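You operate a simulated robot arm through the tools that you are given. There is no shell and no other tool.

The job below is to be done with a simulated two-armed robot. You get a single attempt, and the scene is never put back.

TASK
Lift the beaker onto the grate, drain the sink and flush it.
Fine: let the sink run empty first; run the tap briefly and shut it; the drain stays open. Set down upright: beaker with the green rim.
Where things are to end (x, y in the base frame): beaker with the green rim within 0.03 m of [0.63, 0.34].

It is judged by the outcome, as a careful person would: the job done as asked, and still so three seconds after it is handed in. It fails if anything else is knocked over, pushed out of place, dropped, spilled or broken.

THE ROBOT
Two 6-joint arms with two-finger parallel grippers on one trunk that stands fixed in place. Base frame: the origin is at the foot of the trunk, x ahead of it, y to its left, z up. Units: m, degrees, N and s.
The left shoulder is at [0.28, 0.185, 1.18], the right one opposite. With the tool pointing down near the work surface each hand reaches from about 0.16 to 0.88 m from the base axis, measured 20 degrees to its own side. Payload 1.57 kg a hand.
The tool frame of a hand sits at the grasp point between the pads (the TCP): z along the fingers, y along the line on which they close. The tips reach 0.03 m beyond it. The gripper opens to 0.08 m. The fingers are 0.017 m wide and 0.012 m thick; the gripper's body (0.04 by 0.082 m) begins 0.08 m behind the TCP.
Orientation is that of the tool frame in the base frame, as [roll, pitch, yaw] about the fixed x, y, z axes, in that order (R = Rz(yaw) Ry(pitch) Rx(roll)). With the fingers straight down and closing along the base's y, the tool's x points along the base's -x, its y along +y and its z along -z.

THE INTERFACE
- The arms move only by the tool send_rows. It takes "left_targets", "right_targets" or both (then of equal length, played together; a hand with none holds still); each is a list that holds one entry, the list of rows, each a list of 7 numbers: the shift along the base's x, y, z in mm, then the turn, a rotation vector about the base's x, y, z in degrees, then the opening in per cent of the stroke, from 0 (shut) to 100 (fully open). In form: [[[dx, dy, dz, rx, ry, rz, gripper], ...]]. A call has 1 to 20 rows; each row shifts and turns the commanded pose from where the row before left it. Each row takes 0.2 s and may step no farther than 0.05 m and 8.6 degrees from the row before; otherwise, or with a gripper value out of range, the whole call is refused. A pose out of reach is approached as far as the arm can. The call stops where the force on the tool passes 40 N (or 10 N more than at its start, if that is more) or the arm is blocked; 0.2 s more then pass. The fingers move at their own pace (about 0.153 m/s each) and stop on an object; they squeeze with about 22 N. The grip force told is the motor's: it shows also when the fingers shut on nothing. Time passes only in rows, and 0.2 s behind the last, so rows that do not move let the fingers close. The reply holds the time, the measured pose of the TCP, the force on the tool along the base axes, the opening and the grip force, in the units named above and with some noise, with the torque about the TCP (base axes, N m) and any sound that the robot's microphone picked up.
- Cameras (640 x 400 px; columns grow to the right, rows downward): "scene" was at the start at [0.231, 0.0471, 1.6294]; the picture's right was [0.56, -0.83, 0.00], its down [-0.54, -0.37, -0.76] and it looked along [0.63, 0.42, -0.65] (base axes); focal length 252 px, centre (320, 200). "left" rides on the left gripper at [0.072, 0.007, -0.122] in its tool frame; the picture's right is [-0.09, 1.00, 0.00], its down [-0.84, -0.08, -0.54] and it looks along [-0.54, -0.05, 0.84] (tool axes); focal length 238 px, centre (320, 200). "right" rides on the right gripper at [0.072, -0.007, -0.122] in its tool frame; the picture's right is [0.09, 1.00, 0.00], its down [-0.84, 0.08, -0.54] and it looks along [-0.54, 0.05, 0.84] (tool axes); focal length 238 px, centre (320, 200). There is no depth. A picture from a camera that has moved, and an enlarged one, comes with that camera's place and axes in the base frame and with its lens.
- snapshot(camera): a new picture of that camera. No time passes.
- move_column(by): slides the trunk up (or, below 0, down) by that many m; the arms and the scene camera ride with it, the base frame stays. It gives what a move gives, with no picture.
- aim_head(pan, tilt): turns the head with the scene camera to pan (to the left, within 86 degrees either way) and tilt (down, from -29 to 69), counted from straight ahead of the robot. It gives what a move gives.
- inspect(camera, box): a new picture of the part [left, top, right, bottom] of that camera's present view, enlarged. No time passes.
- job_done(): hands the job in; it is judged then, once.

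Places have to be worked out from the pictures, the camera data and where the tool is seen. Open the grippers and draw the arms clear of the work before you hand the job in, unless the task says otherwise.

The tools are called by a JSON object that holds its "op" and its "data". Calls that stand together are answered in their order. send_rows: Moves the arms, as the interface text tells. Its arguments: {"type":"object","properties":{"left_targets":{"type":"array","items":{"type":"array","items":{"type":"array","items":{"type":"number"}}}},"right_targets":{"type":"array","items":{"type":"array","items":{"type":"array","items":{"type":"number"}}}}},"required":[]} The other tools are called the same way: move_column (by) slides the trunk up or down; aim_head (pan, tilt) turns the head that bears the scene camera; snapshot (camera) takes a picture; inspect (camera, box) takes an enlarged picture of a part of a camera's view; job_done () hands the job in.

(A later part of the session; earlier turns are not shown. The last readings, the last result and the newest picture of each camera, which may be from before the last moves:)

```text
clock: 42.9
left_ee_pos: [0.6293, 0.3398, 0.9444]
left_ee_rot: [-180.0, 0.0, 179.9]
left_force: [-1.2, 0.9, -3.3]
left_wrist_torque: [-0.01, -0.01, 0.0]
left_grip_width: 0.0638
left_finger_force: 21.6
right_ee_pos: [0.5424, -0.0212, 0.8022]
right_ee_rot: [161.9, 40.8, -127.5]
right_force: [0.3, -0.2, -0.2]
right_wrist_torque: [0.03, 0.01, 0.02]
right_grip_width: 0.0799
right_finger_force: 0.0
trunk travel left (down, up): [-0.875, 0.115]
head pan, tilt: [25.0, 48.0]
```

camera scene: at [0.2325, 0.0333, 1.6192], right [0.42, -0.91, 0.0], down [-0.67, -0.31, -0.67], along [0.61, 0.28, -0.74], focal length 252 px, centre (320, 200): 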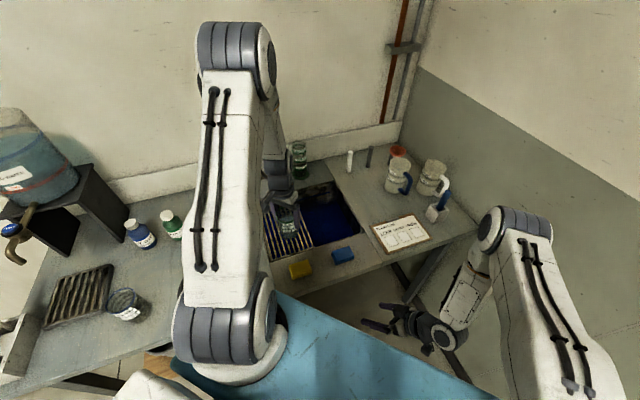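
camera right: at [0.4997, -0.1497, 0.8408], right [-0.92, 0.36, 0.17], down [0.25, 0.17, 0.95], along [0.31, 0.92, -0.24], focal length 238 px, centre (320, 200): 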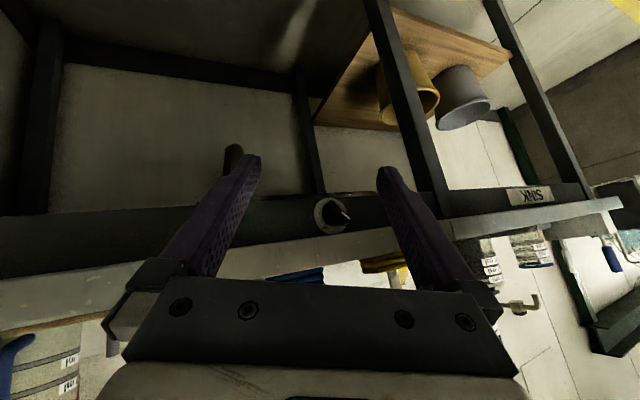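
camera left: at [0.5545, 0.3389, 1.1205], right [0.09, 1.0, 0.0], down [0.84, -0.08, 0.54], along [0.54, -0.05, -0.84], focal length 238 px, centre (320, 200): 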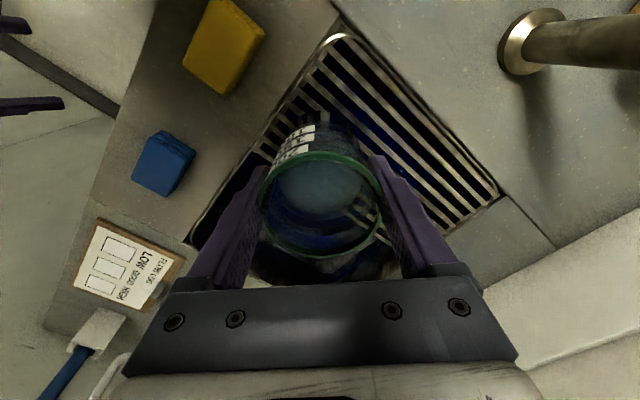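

No contact yet (load still about −2 to −3 N). I continue down in 3 mm steps.

{"op": "send_rows", "data": {"left_targets": [[[0, 0, -3, 0, 0, 0, 50], [0, 0, -3, 0, 0, 0, 50], [0, 0, 0, 0, 0, 0, 50]]]}}

{"op": "inspect", "data": {"camera": "scene", "box": [270, 200, 330, 260]}}

```text
clock: 43.7
left_ee_pos: [0.6307, 0.3388, 0.9383]
left_ee_rot: [180.0, 0.0, 180.0]
left_force: [-0.6, 0.8, -2.3]
left_wrist_torque: [-0.01, 0.0, 0.0]
left_grip_width: 0.0639
left_finger_force: 21.3
right_ee_pos: [0.5411, -0.0209, 0.8027]
right_ee_rot: [161.9, 40.7, -127.5]
right_force: [0.1, 0.1, -0.1]
right_wrist_torque: [-0.01, -0.02, 0.03]
right_grip_width: 0.0799
right_finger_force: 0.1
trunk travel left (down, up): [-0.875, 0.115]
head pan, tilt: [25.0, 48.0]
```

```text
6.67 times, centred on (300, 230) of scene
camera zoom: at [0.2326, 0.0333, 1.6192], right [0.42, -0.91, 0.0], down [-0.67, -0.31, -0.67], along [0.61, 0.28, -0.74], focal length 1677 px, centre (453, 0)
```

zoom: 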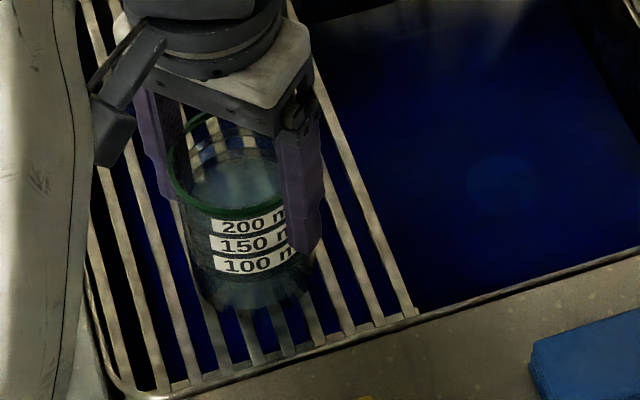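

Still hanging free by a small gap. I keep lowering in 2–3 mm steps.

{"op": "send_rows", "data": {"left_targets": [[[0, 0, -3, 0, 0, 0, 50], [0, 0, -3, 0, 0, 0, 50], [0, 0, 0, 0, 0, 0, 50]]]}}

```text
clock: 44.5
left_ee_pos: [0.6293, 0.3389, 0.9322]
left_ee_rot: [180.0, 0.0, -180.0]
left_force: [-0.2, -0.9, 1.5]
left_wrist_torque: [-0.12, -0.03, -0.03]
left_grip_width: 0.0639
left_finger_force: 21.8
right_ee_pos: [0.5421, -0.021, 0.8018]
right_ee_rot: [161.9, 40.8, -127.6]
right_force: [0.4, -0.5, 1.1]
right_wrist_torque: [0.0, -0.02, -0.03]
right_grip_width: 0.0803
right_finger_force: 0.2
trunk travel left (down, up): [-0.875, 0.115]
head pan, tilt: [25.0, 48.0]
```

The force turned to +1.5 N: the beaker rests on the grate. I lower 1 mm more and open the gripper.

{"op": "send_rows", "data": {"left_targets": [[[0, 0, -1, 0, 0, 0, 50], [0, 0, 0, 0, 0, 0, 85], [0, 0, 0, 0, 0, 0, 100], [0, 0, 0, 0, 0, 0, 100], [0, 0, 0, 0, 0, 0, 100]]]}}

{"op": "snapshot", "data": {"camera": "left"}}

{"op": "inspect", "data": {"camera": "scene", "box": [260, 190, 340, 270]}}

```text
clock: 45.7
left_ee_pos: [0.6299, 0.3394, 0.931]
left_ee_rot: [-180.0, 0.1, -180.0]
left_force: [0.7, 0.4, -0.4]
left_wrist_torque: [0.02, 0.0, 0.0]
left_grip_width: 0.08
left_finger_force: 0.0
right_ee_pos: [0.5418, -0.0214, 0.8016]
right_ee_rot: [161.9, 40.8, -127.5]
right_force: [-0.7, 0.4, -0.6]
right_wrist_torque: [-0.03, 0.03, 0.01]
right_grip_width: 0.0798
right_finger_force: 0.0
trunk travel left (down, up): [-0.875, 0.115]
head pan, tilt: [25.0, 48.0]
```

```text
taken
camera left: at [0.559, 0.3454, 1.0542], right [0.09, 1.0, 0.0], down [0.84, -0.08, 0.54], along [0.54, -0.05, -0.84], focal length 238 px, centre (320, 200)
```

left: 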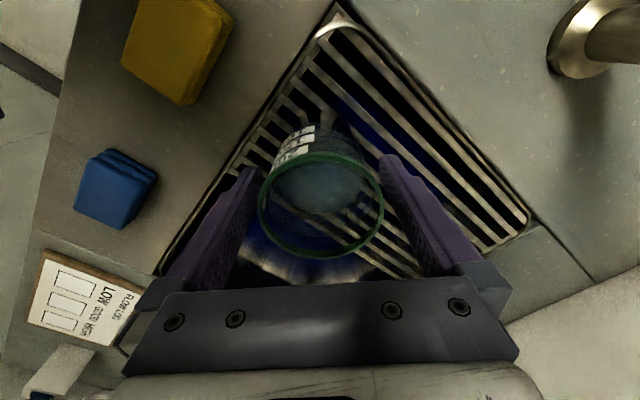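

```text
5.00 times, centred on (300, 230) of scene
camera zoom: at [0.2325, 0.0333, 1.6192], right [0.42, -0.91, 0.0], down [-0.67, -0.31, -0.67], along [0.61, 0.28, -0.74], focal length 1258 px, centre (420, 50)
```

zoom: 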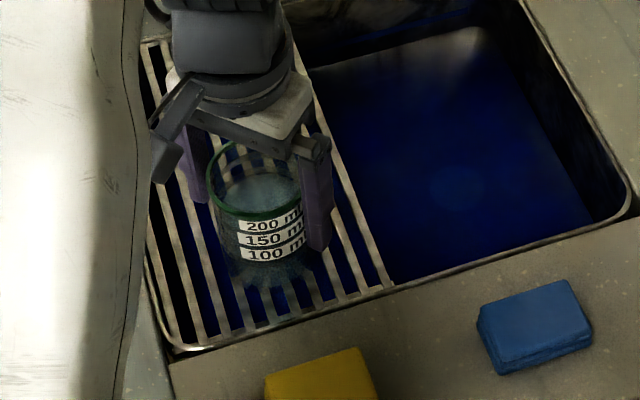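

Released, the beaker stands upright. I raise the left hand straight up, clear of the beaker and the tap.

{"op": "send_rows", "data": {"left_targets": [[[0, 0, 10, 0, 0, 0, 100], [0, 0, 20, 0, 0, 0, 100], [0, 0, 30, 0, 0, 0, 100], [0, 0, 40, 0, 0, 0, 100], [0, 0, 45, 0, 0, 0, 100], [0, 0, 45, 0, 0, 0, 100], [0, 0, 45, 0, 0, 0, 100], [0, 0, 45, 0, 0, 0, 100], [0, 0, 45, 0, 0, 0, 100], [0, 0, 25, 0, 0, 0, 100]]]}}

{"op": "snapshot", "data": {"camera": "left"}}

{"op": "snapshot", "data": {"camera": "scene"}}

```text
clock: 47.9
left_ee_pos: [0.6296, 0.3405, 1.284]
left_ee_rot: [179.9, 0.0, 179.9]
left_force: [0.8, -0.8, -0.6]
left_wrist_torque: [0.0, 0.04, 0.01]
left_grip_width: 0.0801
left_finger_force: 0.0
right_ee_pos: [0.5417, -0.0218, 0.8021]
right_ee_rot: [161.8, 40.8, -127.5]
right_force: [-1.2, 1.1, -0.4]
right_wrist_torque: [-0.01, -0.04, -0.02]
right_grip_width: 0.0799
right_finger_force: 0.1
trunk travel left (down, up): [-0.875, 0.115]
head pan, tilt: [25.0, 48.0]
```

```text
taken
camera left: at [0.5584, 0.3458, 1.4071], right [0.09, 1.0, 0.0], down [0.84, -0.08, 0.54], along [0.54, -0.05, -0.84], focal length 238 px, centre (320, 200)
```

left: 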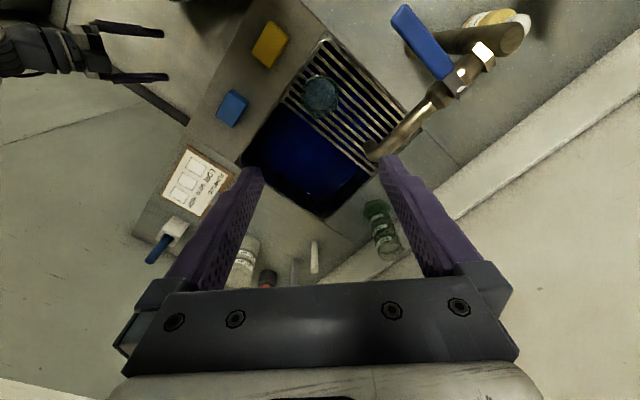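

```text
taken
camera scene: at [0.2323, 0.0332, 1.6192], right [0.42, -0.91, 0.0], down [-0.67, -0.31, -0.67], along [0.61, 0.28, -0.74], focal length 252 px, centre (320, 200)
```

scene: 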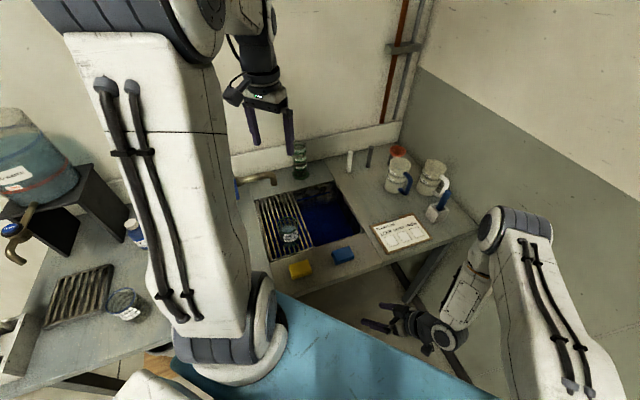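

The beaker stands where intended. Before turning the knob I need the counter's exact orientation, so I zoom on the sink edges from this view.

{"op": "inspect", "data": {"camera": "left", "box": [200, 10, 440, 230]}}

{"op": "inspect", "data": {"camera": "scene", "box": [230, 170, 490, 300]}}

```text
1.82 times, centred on (320, 120) of left
camera zoom: at [0.5584, 0.3458, 1.4071], right [0.09, 1.0, 0.0], down [0.84, -0.08, 0.54], along [0.54, -0.05, -0.84], focal length 433 px, centre (320, 346)
```

zoom: 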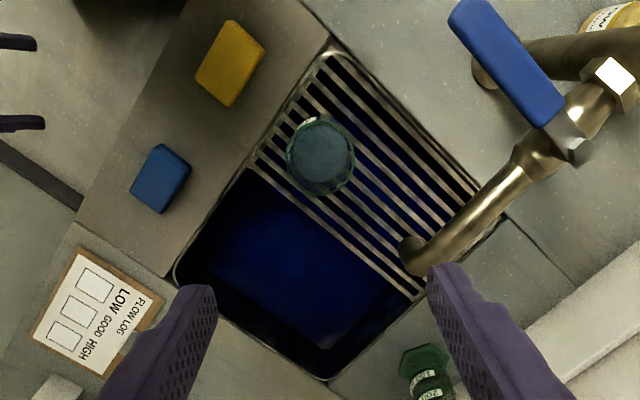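

```text
2.46 times, centred on (360, 235) of scene
camera zoom: at [0.2323, 0.0332, 1.6192], right [0.42, -0.91, 0.0], down [-0.67, -0.31, -0.67], along [0.61, 0.28, -0.74], focal length 619 px, centre (222, 114)
```

zoom: 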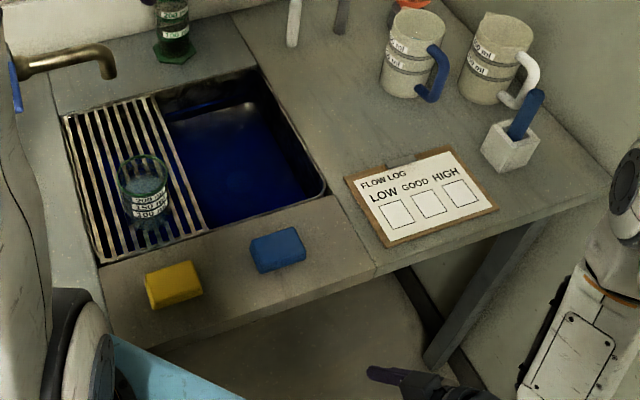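

The counter is at 45° within about a degree. The dial works out as: pointer at −45° (shut), "open" at +45°, so a 90° clockwise turn seen from the front. I turn the right hand to point level at the knob with the fingers straddling the bar direction.

{"op": "send_rows", "data": {"right_targets": [[[0, 0, 0, 0.82, -8.04, -0.37, 100], [0, 0, 0, 0.82, -8.04, -0.37, 100], [0, 0, 0, 0.82, -8.04, -0.37, 100], [0, 0, 0, 0.82, -8.04, -0.37, 100], [0, 0, 0, 0.82, -8.04, -0.37, 100]]]}}

{"op": "snapshot", "data": {"camera": "scene"}}

{"op": "snapshot", "data": {"camera": "right"}}

```text
clock: 49.1
left_ee_pos: [0.6291, 0.3378, 1.2835]
left_ee_rot: [-180.0, 0.0, 180.0]
left_force: [-0.6, -0.4, 0.0]
left_wrist_torque: [0.01, 0.02, -0.04]
left_grip_width: 0.0799
left_finger_force: 0.1
right_ee_pos: [0.5424, -0.0213, 0.801]
right_ee_rot: [-139.0, 57.1, -82.6]
right_force: [-0.4, -0.3, -0.8]
right_wrist_torque: [0.02, -0.03, 0.0]
right_grip_width: 0.0802
right_finger_force: 0.0
trunk travel left (down, up): [-0.875, 0.115]
head pan, tilt: [25.0, 48.0]
```

```text
taken
camera scene: at [0.2325, 0.0332, 1.6193], right [0.42, -0.91, 0.0], down [-0.67, -0.31, -0.67], along [0.61, 0.28, -0.74], focal length 252 px, centre (320, 200)
```

scene: 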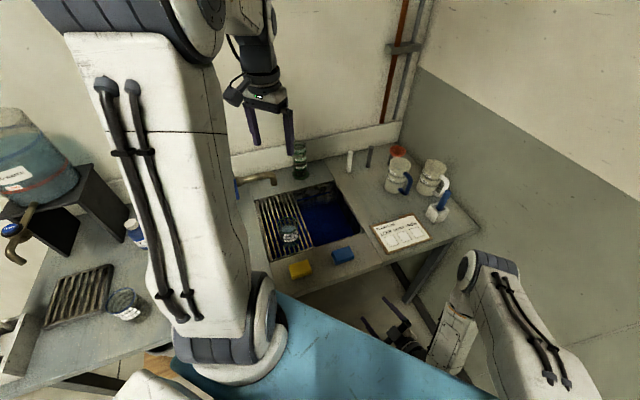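

```text
taken
camera right: at [0.4849, -0.1486, 0.7928], right [-0.81, 0.4, -0.43], down [-0.43, 0.1, 0.9], along [0.4, 0.91, 0.09], focal length 238 px, centre (320, 200)
```

right: 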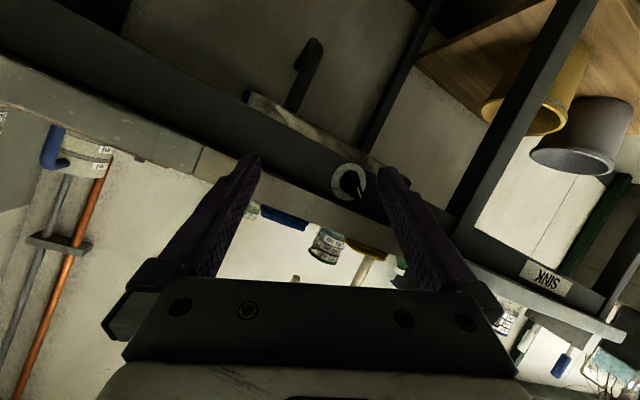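

The turn goes well without limits. I finish the rotation and start shifting sideways in front of the knob.

{"op": "send_rows", "data": {"right_targets": [[[-5, 15, 0, 0.82, -8.04, -0.37, 100], [-5, 15, -4, 0.82, -8.04, -0.37, 100], [-5, 15, -4, 0.82, -8.04, -0.37, 60], [-5, 15, -4, 0.82, -8.04, -0.37, 40]]]}}

{"op": "snapshot", "data": {"camera": "right"}}

{"op": "snapshot", "data": {"camera": "scene"}}

```text
clock: 50.1
left_ee_pos: [0.6296, 0.3391, 1.2836]
left_ee_rot: [179.9, 0.0, -180.0]
left_force: [-0.2, -0.3, 0.6]
left_wrist_torque: [-0.03, -0.01, 0.03]
left_grip_width: 0.08
left_finger_force: 0.0
right_ee_pos: [0.5551, 0.029, 0.7661]
right_ee_rot: [-90.1, 44.9, -44.9]
right_force: [-0.2, 0.0, -0.1]
right_wrist_torque: [0.02, 0.02, 0.03]
right_grip_width: 0.032
right_finger_force: 0.0
right hand out of reach, approached as far as the arm can: row 3, 4
trunk travel left (down, up): [-0.875, 0.115]
head pan, tilt: [25.0, 48.0]
```

```text
taken
camera right: at [0.5093, -0.0974, 0.719], right [-0.45, 0.45, -0.77], down [-0.84, 0.07, 0.54], along [0.3, 0.89, 0.35], focal length 238 px, centre (320, 200)
```

right: 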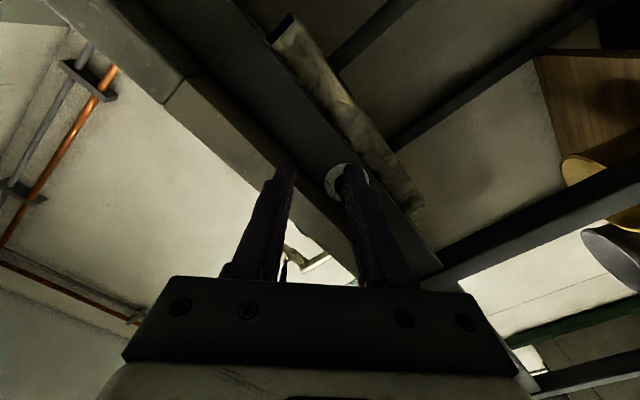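

```text
taken
camera scene: at [0.2325, 0.0331, 1.6193], right [0.42, -0.91, 0.0], down [-0.67, -0.31, -0.67], along [0.61, 0.28, -0.74], focal length 252 px, centre (320, 200)
```

scene: 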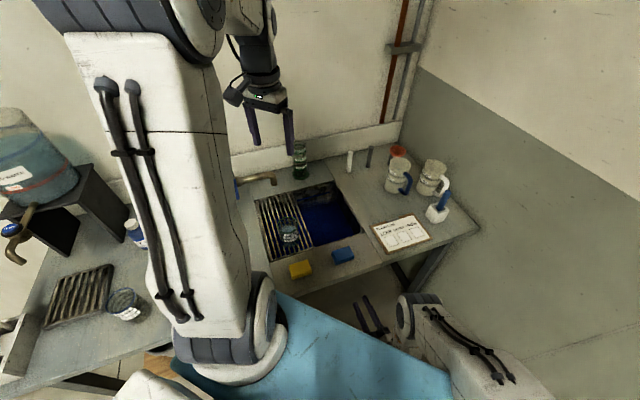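

The hand now points level at 45° with the right roll (pose −90, 45, −45); it cannot retreat farther, so I step slightly forward to n≈0.46 and then slide left in front of the knob.

{"op": "send_rows", "data": {"right_targets": [[[18, 18, 9, 0, 0, 0, 40], [17, 17, 9, 0, 0, 0, 40], [-12, 12, 0, 0, 0, 0, 40], [-12, 12, 0, 0, 0, 0, 40], [-12, 12, 0, 0, 0, 0, 40], [-12, 12, 0, 0, 0, 0, 40]]]}}

{"op": "snapshot", "data": {"camera": "right"}}

{"op": "inspect", "data": {"camera": "right", "box": [230, 110, 430, 280]}}

```text
clock: 51.5
left_ee_pos: [0.6295, 0.3387, 1.2824]
left_ee_rot: [180.0, 0.0, -179.9]
left_force: [0.2, -0.9, 0.4]
left_wrist_torque: [0.02, 0.03, 0.0]
left_grip_width: 0.08
left_finger_force: 0.1
right_ee_pos: [0.5421, 0.1111, 0.7825]
right_ee_rot: [-90.1, 44.9, -45.0]
right_force: [0.0, -0.7, -0.1]
right_wrist_torque: [0.0, -0.01, 0.0]
right_grip_width: 0.032
right_finger_force: 0.1
trunk travel left (down, up): [-0.875, 0.115]
head pan, tilt: [25.0, 48.0]
```

```text
taken
camera right: at [0.496, -0.0137, 0.7359], right [-0.45, 0.45, -0.77], down [-0.84, 0.07, 0.54], along [0.3, 0.89, 0.35], focal length 238 px, centre (320, 200)
```

right: 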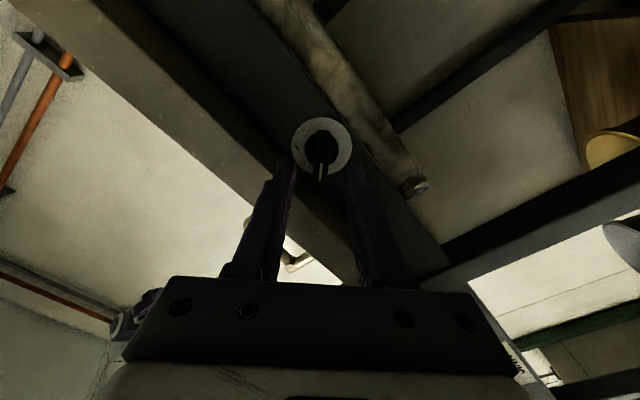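

```text
2.35 times, centred on (330, 195) of right
camera zoom: at [0.496, -0.0137, 0.7359], right [-0.45, 0.45, -0.77], down [-0.84, 0.07, 0.54], along [0.3, 0.89, 0.35], focal length 561 px, centre (296, 212)
```

zoom: 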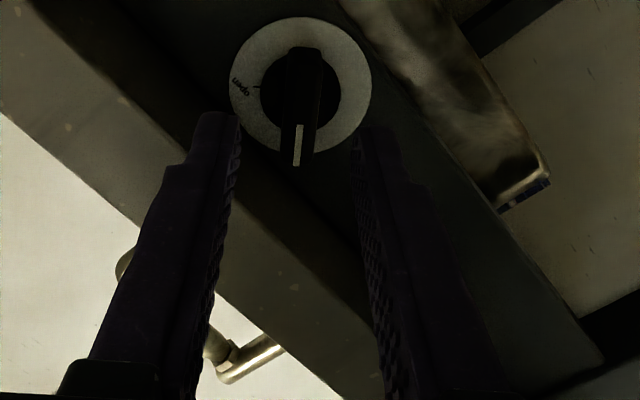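

The bar lies straight between the fingers and the dial position is confirmed at (0.599, 0.173, 0.784). I advance about 42 mm along the knob's axis and then close on the bar.

{"op": "send_rows", "data": {"right_targets": [[[6.5, 8.5, 1.5, 0, 0, 0, 40], [7.5, 7.5, 0.5, 0, 0, 0, 40], [7.5, 7.5, 0, 0, 0, 0, 40], [7.0, 7.0, 0, 0, 0, 0, 40], [0, 0, 0, 0, 0, 0, 40]]]}}

{"op": "inspect", "data": {"camera": "right", "box": [230, 110, 430, 280]}}

```text
clock: 52.7
left_ee_pos: [0.6294, 0.3404, 1.2843]
left_ee_rot: [179.9, 0.1, 179.9]
left_force: [0.1, -1.3, 0.1]
left_wrist_torque: [-0.03, 0.0, 0.0]
left_grip_width: 0.08
left_finger_force: 0.1
right_ee_pos: [0.5697, 0.1424, 0.7854]
right_ee_rot: [-90.1, 45.0, -45.0]
right_force: [-0.6, 0.4, -0.2]
right_wrist_torque: [-0.01, 0.04, 0.01]
right_grip_width: 0.032
right_finger_force: 0.1
trunk travel left (down, up): [-0.875, 0.115]
head pan, tilt: [25.0, 48.0]
```

```text
2.35 times, centred on (330, 195) of right
camera zoom: at [0.5239, 0.0167, 0.7384], right [-0.45, 0.45, -0.77], down [-0.84, 0.07, 0.54], along [0.3, 0.89, 0.35], focal length 561 px, centre (296, 212)
```

zoom: 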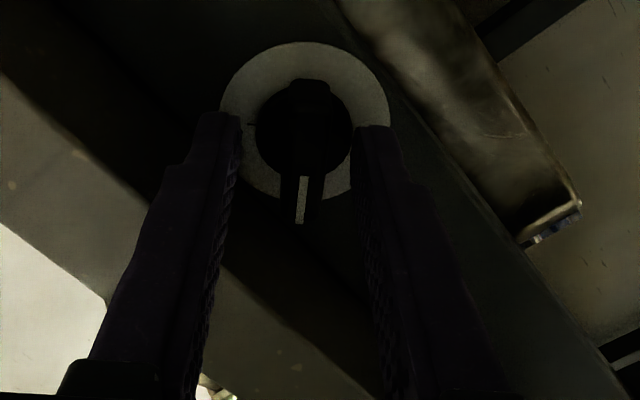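

In position without contact. I close the fingers on the knob's bar.

{"op": "send_rows", "data": {"right_targets": [[[0, 0, 0, 0, 0, 0, 20], [0, 0, 0, 0, 0, 0, 5], [0, 0, 0, 0, 0, 0, 5], [0, 0, 0, 0, 0, 0, 5]]]}}

{"op": "inspect", "data": {"camera": "right", "box": [230, 110, 430, 280]}}

```text
clock: 53.7
left_ee_pos: [0.6287, 0.341, 1.2836]
left_ee_rot: [-179.9, -0.1, -179.9]
left_force: [0.1, 0.2, -0.6]
left_wrist_torque: [0.0, 0.0, 0.0]
left_grip_width: 0.0802
left_finger_force: 0.0
right_ee_pos: [0.5685, 0.1432, 0.784]
right_ee_rot: [-90.3, 45.0, -45.1]
right_force: [-3.0, 7.1, -9.7]
right_wrist_torque: [0.02, 0.06, 0.14]
right_grip_width: 0.0155
right_finger_force: 6.0
trunk travel left (down, up): [-0.875, 0.115]
head pan, tilt: [25.0, 48.0]
```

```text
2.35 times, centred on (330, 195) of right
camera zoom: at [0.5234, 0.0169, 0.7381], right [-0.46, 0.45, -0.77], down [-0.84, 0.07, 0.54], along [0.3, 0.89, 0.34], focal length 561 px, centre (296, 212)
```

zoom: 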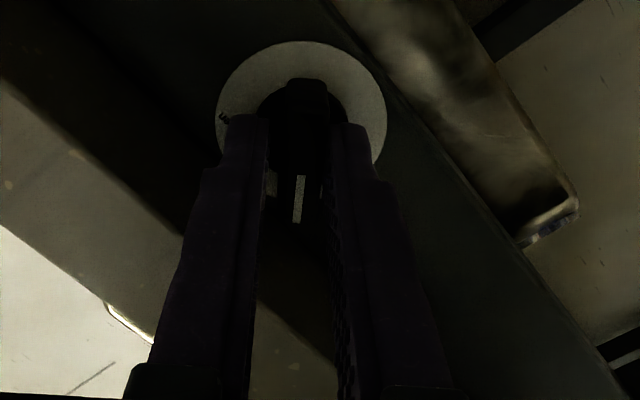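

One finger (the lower-left one) touches first, so the knob is offset by about 2 mm; I shift the hand that way and let the fingers close fully.

{"op": "send_rows", "data": {"right_targets": [[[-1, 1, -1.4, 0, 0, 0, 5], [0, 0, 0, 0, 0, 0, 0], [0, 0, 0, 0, 0, 0, 0]]]}}

```text
clock: 54.5
left_ee_pos: [0.6279, 0.3403, 1.2836]
left_ee_rot: [-180.0, -0.1, 179.9]
left_force: [-0.5, 0.1, -0.5]
left_wrist_torque: [0.0, -0.02, 0.02]
left_grip_width: 0.0802
left_finger_force: 0.0
right_ee_pos: [0.5687, 0.1438, 0.7828]
right_ee_rot: [-90.2, 45.0, -45.0]
right_force: [-7.4, 6.2, -4.8]
right_wrist_torque: [-0.14, 0.17, -0.22]
right_grip_width: 0.012
right_finger_force: 29.1
trunk travel left (down, up): [-0.875, 0.115]
head pan, tilt: [25.0, 48.0]
```

The bar is gripped (12 mm, 29 N). I relax the sideways force a bit and begin the clockwise turn about the knob's axis, in stages.

{"op": "send_rows", "data": {"right_targets": [[[-0.8, 0.7, -0.6, 0, 0, 0, 0], [0, 0, 0, 5.66, 5.66, 0, 0], [0, 0, 0, 5.66, 5.66, 0, 0], [0, 0, 0, 5.66, 5.66, 0, 0]]]}}

{"op": "inspect", "data": {"camera": "right", "box": [230, 110, 430, 280]}}

```text
clock: 55.5
left_ee_pos: [0.629, 0.3407, 1.2841]
left_ee_rot: [-180.0, 0.0, 180.0]
left_force: [0.0, -0.1, 0.3]
left_wrist_torque: [0.0, 0.02, 0.0]
left_grip_width: 0.0803
left_finger_force: 0.0
right_ee_pos: [0.5687, 0.143, 0.7833]
right_ee_rot: [-90.2, 69.2, -45.2]
right_force: [-3.8, 0.2, -5.1]
right_wrist_torque: [0.53, -0.54, 0.23]
right_grip_width: 0.0121
right_finger_force: 29.2
trunk travel left (down, up): [-0.875, 0.115]
head pan, tilt: [25.0, 48.0]
```

```text
2.35 times, centred on (330, 195) of right
camera zoom: at [0.5054, 0.0348, 0.7178], right [-0.64, 0.63, -0.44], down [-0.64, -0.12, 0.76], along [0.42, 0.76, 0.49], focal length 561 px, centre (296, 212)
```

zoom: 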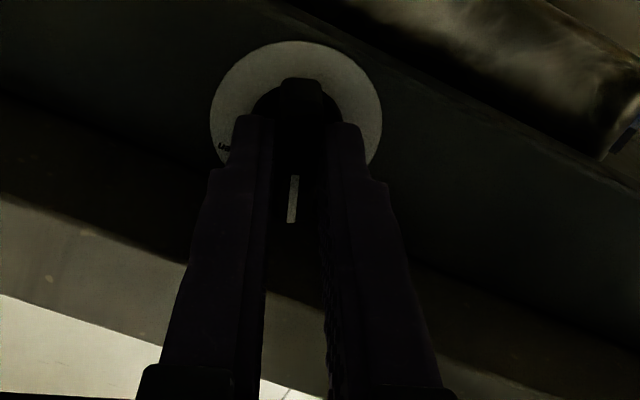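

The knob turns with the hand (24° so far, low torque). I continue the turn.

{"op": "send_rows", "data": {"right_targets": [[[0, 0, 0, 5.66, 5.66, 0, 0], [0, 0, 0, 5.66, 5.66, 0, 0], [0, 0, 0, 5.66, 5.66, 0, 0], [0, 0, 0, 5.66, 5.66, 0, 0]]]}}

{"op": "inspect", "data": {"camera": "right", "box": [230, 110, 430, 280]}}

{"op": "inspect", "data": {"camera": "scene", "box": [240, 170, 390, 280]}}

```text
clock: 56.5
left_ee_pos: [0.6289, 0.3403, 1.284]
left_ee_rot: [-179.9, 0.0, -180.0]
left_force: [0.6, -0.2, 0.6]
left_wrist_torque: [0.0, -0.03, -0.03]
left_grip_width: 0.0804
left_finger_force: 0.0
right_ee_pos: [0.5675, 0.1423, 0.7828]
right_ee_rot: [90.1, 78.7, 135.4]
right_force: [-11.8, -3.0, 0.9]
right_wrist_torque: [-0.28, 0.25, 0.07]
right_grip_width: 0.0118
right_finger_force: 28.9
trunk travel left (down, up): [-0.875, 0.115]
head pan, tilt: [25.0, 48.0]
```

```text
2.35 times, centred on (330, 195) of right
camera zoom: at [0.4773, 0.0628, 0.7106], right [-0.71, 0.7, 0.1], down [-0.32, -0.44, 0.84], along [0.63, 0.56, 0.54], focal length 561 px, centre (296, 212)
```

zoom: 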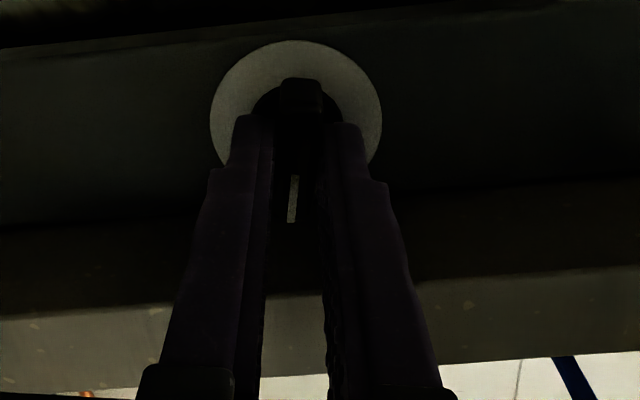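

```text
3.64 times, centred on (315, 225) of scene
camera zoom: at [0.2318, 0.0332, 1.6194], right [0.42, -0.91, 0.0], down [-0.67, -0.31, -0.67], along [0.61, 0.28, -0.74], focal length 915 px, centre (338, 109)
```

zoom: 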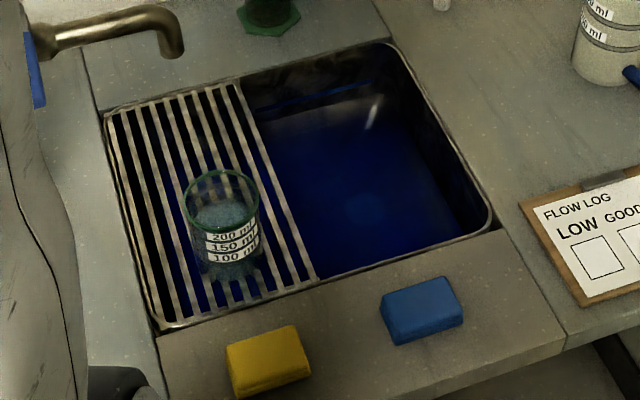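

About 56° turned; I go on for the remaining 34°, easing the sideways load slightly.

{"op": "send_rows", "data": {"right_targets": [[[-0.5, 0, 0, 5.8, 5.8, 0, 0], [-0.3, 0, 0, 5.8, 5.8, 0, 0], [0, 0, 0, 5.8, 5.8, 0, 0], [0, 0, 0, 5.8, 5.8, 0, 0]]]}}

{"op": "inspect", "data": {"camera": "right", "box": [230, 110, 430, 280]}}

{"op": "inspect", "data": {"camera": "scene", "box": [240, 170, 390, 280]}}

```text
clock: 57.5
left_ee_pos: [0.6299, 0.3397, 1.2843]
left_ee_rot: [180.0, -0.1, -179.9]
left_force: [-0.3, 0.4, -0.4]
left_wrist_torque: [0.01, -0.02, -0.04]
left_grip_width: 0.0799
left_finger_force: 0.0
right_ee_pos: [0.5681, 0.1437, 0.7839]
right_ee_rot: [89.8, 46.0, 135.1]
right_force: [-7.2, 0.1, -1.7]
right_wrist_torque: [-0.22, 0.24, 0.31]
right_grip_width: 0.0117
right_finger_force: 29.3
trunk travel left (down, up): [-0.875, 0.115]
head pan, tilt: [25.0, 48.0]
```

```text
2.35 times, centred on (330, 195) of right
camera zoom: at [0.4502, 0.09, 0.7261], right [-0.55, 0.55, 0.63], down [-0.01, -0.76, 0.66], along [0.83, 0.36, 0.42], focal length 561 px, centre (296, 212)
```

zoom: 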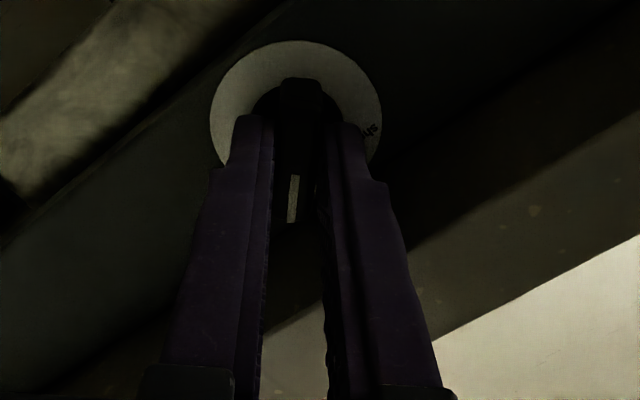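

```text
3.64 times, centred on (315, 225) of scene
camera zoom: at [0.2322, 0.0335, 1.6192], right [0.42, -0.91, 0.0], down [-0.67, -0.31, -0.67], along [0.61, 0.28, -0.74], focal length 915 px, centre (338, 109)
```

zoom: 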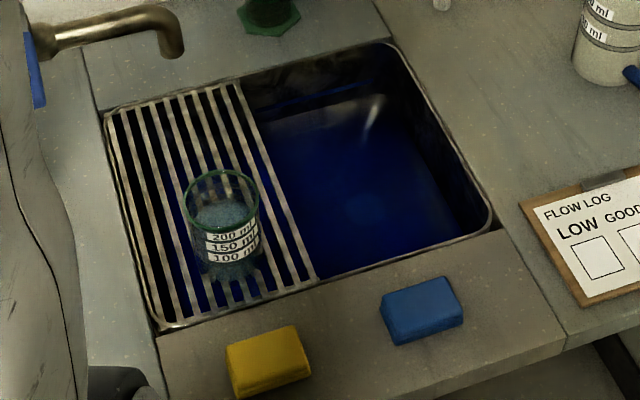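

The pointer should now be at "open" (89° turned) and the liquid seems to be falling. I add 2° more, then open the fingers, wait and look.

{"op": "send_rows", "data": {"right_targets": [[[0, 0, 0, 1.5, 1.5, 0, 0], [0, 0, 0, 0, 0, 0, 20], [0, 0, 0, 0, 0, 0, 40], [0, 0, 0, 0, 0, 0, 40]]]}}

{"op": "inspect", "data": {"camera": "right", "box": [230, 110, 430, 280]}}

{"op": "inspect", "data": {"camera": "scene", "box": [240, 170, 390, 280]}}

```text
clock: 58.5
left_ee_pos: [0.6296, 0.3394, 1.2836]
left_ee_rot: [179.9, 0.0, 179.9]
left_force: [-0.5, 0.1, -1.1]
left_wrist_torque: [0.02, 0.02, 0.0]
left_grip_width: 0.0801
left_finger_force: 0.1
right_ee_pos: [0.5672, 0.1435, 0.7833]
right_ee_rot: [90.0, 44.0, 135.0]
right_force: [-0.4, 0.2, 0.0]
right_wrist_torque: [0.01, 0.05, 0.02]
right_grip_width: 0.0318
right_finger_force: 0.0
trunk travel left (down, up): [-0.875, 0.115]
head pan, tilt: [25.0, 48.0]
```

```text
2.35 times, centred on (330, 195) of right
camera zoom: at [0.4495, 0.0914, 0.7273], right [-0.54, 0.53, 0.65], down [0.0, -0.77, 0.64], along [0.84, 0.35, 0.41], focal length 561 px, centre (296, 212)
```

zoom: 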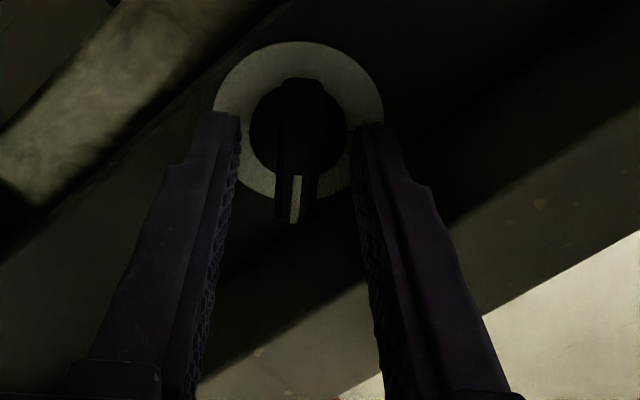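

```text
3.64 times, centred on (315, 225) of scene
camera zoom: at [0.2325, 0.0334, 1.6192], right [0.42, -0.91, 0.0], down [-0.67, -0.31, -0.67], along [0.61, 0.28, -0.74], focal length 915 px, centre (338, 109)
```

zoom: 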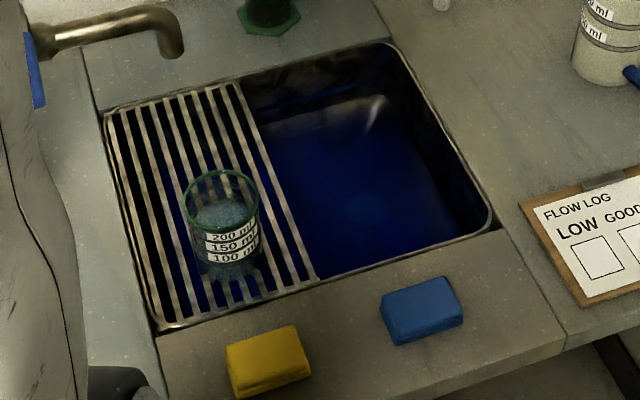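

The level is falling. I back the right hand straight off the knob so nothing touches it.

{"op": "send_rows", "data": {"right_targets": [[[-10, -10, 0, 0, 0, 0, 40], [-10, -10, 0, 0, 0, 0, 40], [-10, -10, 0, 0, 0, 0, 40]]]}}

{"op": "snapshot", "data": {"camera": "right"}}

{"op": "inspect", "data": {"camera": "right", "box": [280, 120, 380, 200]}}

{"op": "inspect", "data": {"camera": "scene", "box": [240, 170, 390, 280]}}

```text
clock: 59.3
left_ee_pos: [0.6297, 0.3394, 1.2846]
left_ee_rot: [180.0, 0.0, 180.0]
left_force: [-0.1, -0.4, -0.1]
left_wrist_torque: [-0.02, 0.02, -0.02]
left_grip_width: 0.0799
left_finger_force: 0.0
right_ee_pos: [0.5383, 0.1133, 0.7832]
right_ee_rot: [90.0, 44.1, 135.1]
right_force: [-0.8, 0.1, 0.1]
right_wrist_torque: [-0.01, 0.01, 0.01]
right_grip_width: 0.0319
right_finger_force: 0.1
trunk travel left (down, up): [-0.875, 0.115]
head pan, tilt: [25.0, 48.0]
```

```text
taken
camera right: at [0.4199, 0.0607, 0.7276], right [-0.54, 0.54, 0.65], down [0.01, -0.77, 0.64], along [0.84, 0.35, 0.41], focal length 238 px, centre (320, 200)
```

right: 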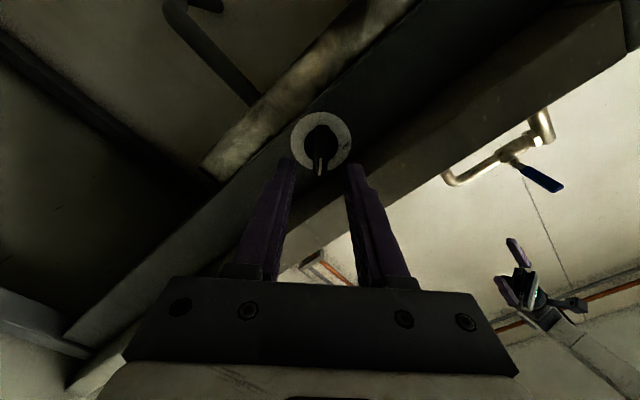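

```text
5.00 times, centred on (330, 160) of right
camera zoom: at [0.4199, 0.0607, 0.7276], right [-0.54, 0.54, 0.65], down [0.01, -0.77, 0.64], along [0.84, 0.35, 0.41], focal length 1192 px, centre (270, 400)
```

zoom: 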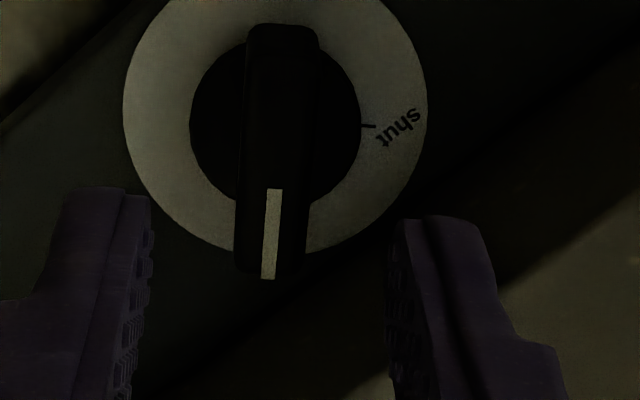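

```text
3.64 times, centred on (315, 225) of scene
camera zoom: at [0.2324, 0.0334, 1.6192], right [0.42, -0.91, 0.0], down [-0.67, -0.31, -0.67], along [0.61, 0.28, -0.74], focal length 915 px, centre (338, 109)
```

zoom: 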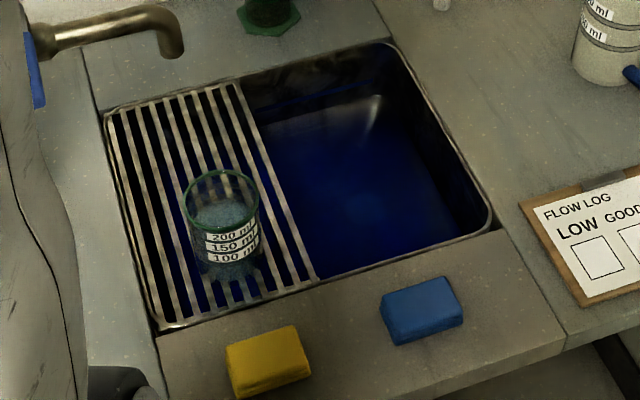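

The pointer now stands a quarter turn from "shut", at "open", and the sink is draining. While it runs empty, I bring the left hand above the tap lever (pivot ≈ (0.611, 0.493), tip ≈ (0.541, 0.420, 1.14)), turned by 45° so the fingers can straddle it.

{"op": "send_rows", "data": {"left_targets": [[[-12, 16.8, -4, 0, 0, 7.5, 100], [-12, 16.8, -4, 0, 0, 7.5, 100], [-12, 16.8, -4, 0, 0, 7.5, 90], [-12, 16.8, -4, 0, 0, 7.5, 80], [-12, 16.8, -4, 0, 0, 7.5, 70], [-12, 16.8, -4, 0, 0, 7.5, 60], [0, 0, 0, 0, 0, 0, 60]]]}}

{"op": "snapshot", "data": {"camera": "left"}}

{"op": "snapshot", "data": {"camera": "scene"}}

{"op": "inspect", "data": {"camera": "scene", "box": [240, 170, 390, 280]}}

```text
clock: 60.9
left_ee_pos: [0.5553, 0.4414, 1.2569]
left_ee_rot: [-179.9, 0.0, -134.8]
left_force: [0.2, -0.8, 0.1]
left_wrist_torque: [0.0, -0.05, -0.01]
left_grip_width: 0.0482
left_finger_force: 0.1
right_ee_pos: [0.5382, 0.113, 0.7834]
right_ee_rot: [89.9, 43.9, 135.0]
right_force: [0.5, -0.4, 0.2]
right_wrist_torque: [0.0, -0.02, 0.02]
right_grip_width: 0.032
right_finger_force: 0.0
trunk travel left (down, up): [-0.875, 0.115]
head pan, tilt: [25.0, 48.0]
```

```text
taken
camera left: at [0.5014, 0.3944, 1.38], right [-0.64, 0.77, 0.0], down [0.65, 0.54, 0.54], along [0.42, 0.35, -0.84], focal length 238 px, centre (320, 200)
```

left: 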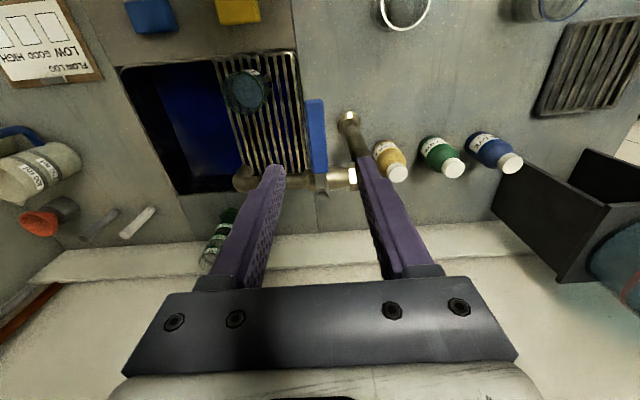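

```text
taken
camera scene: at [0.2324, 0.0335, 1.6192], right [0.42, -0.91, 0.0], down [-0.67, -0.31, -0.67], along [0.61, 0.28, -0.74], focal length 252 px, centre (320, 200)
```

scene: 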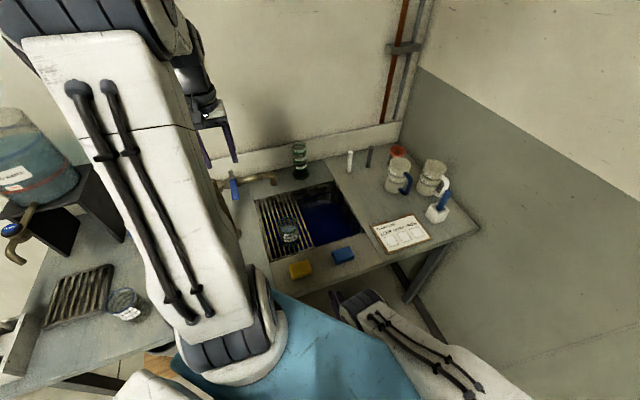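

```text
3.64 times, centred on (315, 225) of scene
camera zoom: at [0.2324, 0.0335, 1.6192], right [0.42, -0.91, 0.0], down [-0.67, -0.31, -0.67], along [0.61, 0.28, -0.74], focal length 915 px, centre (338, 109)
```

zoom: 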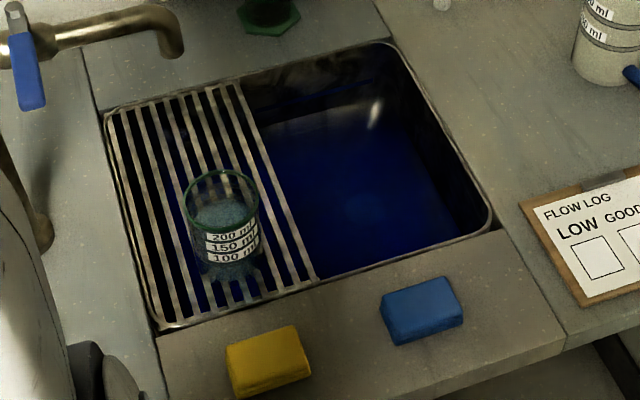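

The lever is well aligned below the left hand. Now I wait for the sink to run empty, watching the level.

{"op": "send_rows", "data": {"left_targets": [[[0, 0, 0, 0, 0, 0, 60], [0, 0, 0, 0, 0, 0, 60], [0, 0, 0, 0, 0, 0, 60], [0, 0, 0, 0, 0, 0, 60], [0, 0, 0, 0, 0, 0, 60], [0, 0, 0, 0, 0, 0, 60], [0, 0, 0, 0, 0, 0, 60], [0, 0, 0, 0, 0, 0, 60], [0, 0, 0, 0, 0, 0, 60], [0, 0, 0, 0, 0, 0, 60], [0, 0, 0, 0, 0, 0, 60], [0, 0, 0, 0, 0, 0, 60], [0, 0, 0, 0, 0, 0, 60], [0, 0, 0, 0, 0, 0, 60], [0, 0, 0, 0, 0, 0, 60], [0, 0, 0, 0, 0, 0, 60], [0, 0, 0, 0, 0, 0, 60], [0, 0, 0, 0, 0, 0, 60], [0, 0, 0, 0, 0, 0, 60], [0, 0, 0, 0, 0, 0, 60]]]}}

{"op": "inspect", "data": {"camera": "scene", "box": [240, 170, 390, 280]}}

{"op": "inspect", "data": {"camera": "left", "box": [110, 30, 350, 210]}}

```text
clock: 65.1
left_ee_pos: [0.5553, 0.4409, 1.2574]
left_ee_rot: [180.0, 0.0, -135.0]
left_force: [0.1, 0.5, -0.8]
left_wrist_torque: [-0.01, -0.01, -0.03]
left_grip_width: 0.0482
left_finger_force: 0.0
right_ee_pos: [0.5382, 0.1147, 0.7837]
right_ee_rot: [89.9, 44.0, 135.1]
right_force: [-0.4, 0.3, 0.1]
right_wrist_torque: [-0.01, 0.01, -0.01]
right_grip_width: 0.0323
right_finger_force: 0.1
trunk travel left (down, up): [-0.875, 0.115]
head pan, tilt: [25.0, 48.0]
```

```text
3.64 times, centred on (315, 225) of scene
camera zoom: at [0.2324, 0.0334, 1.6192], right [0.42, -0.91, 0.0], down [-0.67, -0.31, -0.67], along [0.61, 0.28, -0.74], focal length 915 px, centre (338, 109)
```

zoom: 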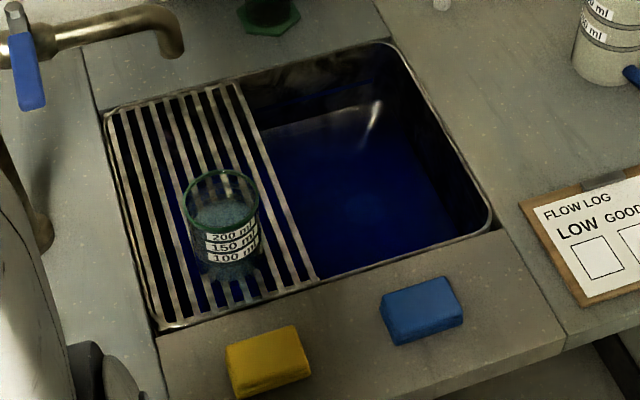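

```text
2.22 times, centred on (230, 120) of left
camera zoom: at [0.5015, 0.3942, 1.3801], right [-0.64, 0.77, 0.0], down [0.65, 0.54, 0.54], along [0.42, 0.35, -0.84], focal length 530 px, centre (520, 378)
```

zoom: 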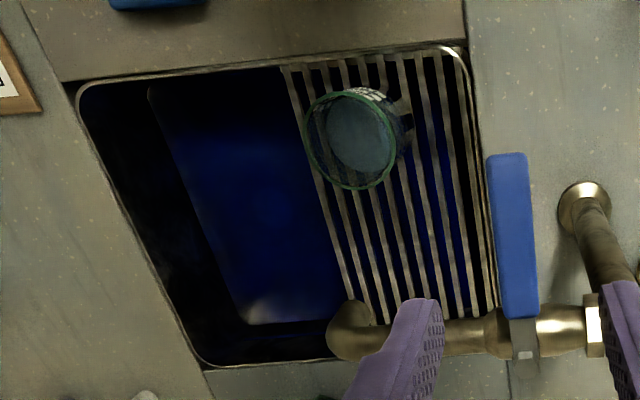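

The level keeps dropping (more of the back wall shows). I keep waiting.

{"op": "send_rows", "data": {"left_targets": [[[0, 0, 0, 0, 0, 0, 60], [0, 0, 0, 0, 0, 0, 60], [0, 0, 0, 0, 0, 0, 60], [0, 0, 0, 0, 0, 0, 60], [0, 0, 0, 0, 0, 0, 60], [0, 0, 0, 0, 0, 0, 60], [0, 0, 0, 0, 0, 0, 60], [0, 0, 0, 0, 0, 0, 60], [0, 0, 0, 0, 0, 0, 60], [0, 0, 0, 0, 0, 0, 60], [0, 0, 0, 0, 0, 0, 60], [0, 0, 0, 0, 0, 0, 60], [0, 0, 0, 0, 0, 0, 60], [0, 0, 0, 0, 0, 0, 60], [0, 0, 0, 0, 0, 0, 60], [0, 0, 0, 0, 0, 0, 60], [0, 0, 0, 0, 0, 0, 60], [0, 0, 0, 0, 0, 0, 60], [0, 0, 0, 0, 0, 0, 60], [0, 0, 0, 0, 0, 0, 60]]]}}

{"op": "send_rows", "data": {"left_targets": [[[0, 0, 0, 0, 0, 0, 60], [0, 0, 0, 0, 0, 0, 60], [0, 0, 0, 0, 0, 0, 60], [0, 0, 0, 0, 0, 0, 60], [0, 0, 0, 0, 0, 0, 60], [0, 0, 0, 0, 0, 0, 60], [0, 0, 0, 0, 0, 0, 60], [0, 0, 0, 0, 0, 0, 60], [0, 0, 0, 0, 0, 0, 60], [0, 0, 0, 0, 0, 0, 60], [0, 0, 0, 0, 0, 0, 60], [0, 0, 0, 0, 0, 0, 60], [0, 0, 0, 0, 0, 0, 60], [0, 0, 0, 0, 0, 0, 60], [0, 0, 0, 0, 0, 0, 60], [0, 0, 0, 0, 0, 0, 60], [0, 0, 0, 0, 0, 0, 60], [0, 0, 0, 0, 0, 0, 60], [0, 0, 0, 0, 0, 0, 60], [0, 0, 0, 0, 0, 0, 60]]]}}

{"op": "inspect", "data": {"camera": "scene", "box": [240, 170, 390, 280]}}

{"op": "inspect", "data": {"camera": "left", "box": [110, 30, 350, 210]}}

```text
clock: 69.3
left_ee_pos: [0.5551, 0.4414, 1.256]
left_ee_rot: [180.0, -0.1, -135.0]
left_force: [0.3, -0.4, 0.5]
left_wrist_torque: [0.05, -0.02, 0.01]
left_grip_width: 0.048
left_finger_force: 0.0
right_ee_pos: [0.5386, 0.1139, 0.782]
right_ee_rot: [90.0, 44.0, 134.9]
right_force: [1.3, -0.3, -0.4]
right_wrist_torque: [0.02, 0.02, 0.02]
right_grip_width: 0.0319
right_finger_force: 0.1
trunk travel left (down, up): [-0.875, 0.115]
head pan, tilt: [25.0, 48.0]
```

```text
clock: 73.5
left_ee_pos: [0.5552, 0.4409, 1.2574]
left_ee_rot: [-180.0, 0.1, -135.0]
left_force: [-0.6, -0.7, -0.5]
left_wrist_torque: [0.02, -0.01, -0.04]
left_grip_width: 0.0478
left_finger_force: 0.0
right_ee_pos: [0.5386, 0.1136, 0.7835]
right_ee_rot: [89.9, 44.0, 135.0]
right_force: [0.0, -0.1, -0.7]
right_wrist_torque: [-0.01, 0.0, 0.02]
right_grip_width: 0.0319
right_finger_force: 0.0
trunk travel left (down, up): [-0.875, 0.115]
head pan, tilt: [25.0, 48.0]
```

```text
3.64 times, centred on (315, 225) of scene
camera zoom: at [0.2324, 0.0334, 1.6192], right [0.42, -0.91, 0.0], down [-0.67, -0.31, -0.67], along [0.61, 0.28, -0.74], focal length 915 px, centre (338, 109)
```

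zoom: 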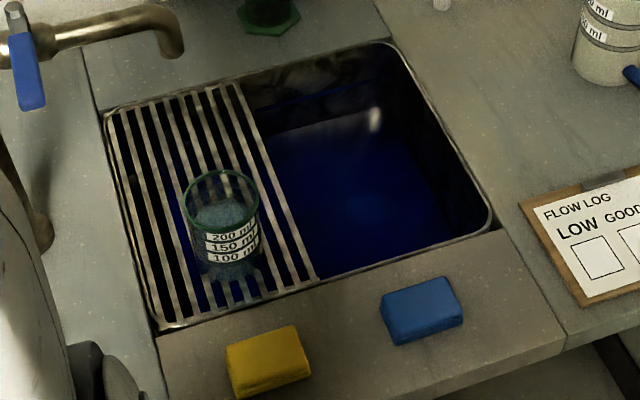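

```text
2.22 times, centred on (230, 120) of left
camera zoom: at [0.5015, 0.3942, 1.3801], right [-0.64, 0.77, 0.0], down [0.65, 0.54, 0.54], along [0.42, 0.35, -0.84], focal length 530 px, centre (520, 378)
```

zoom: 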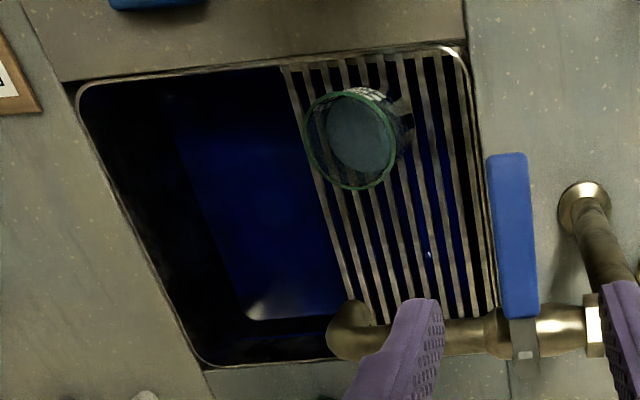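

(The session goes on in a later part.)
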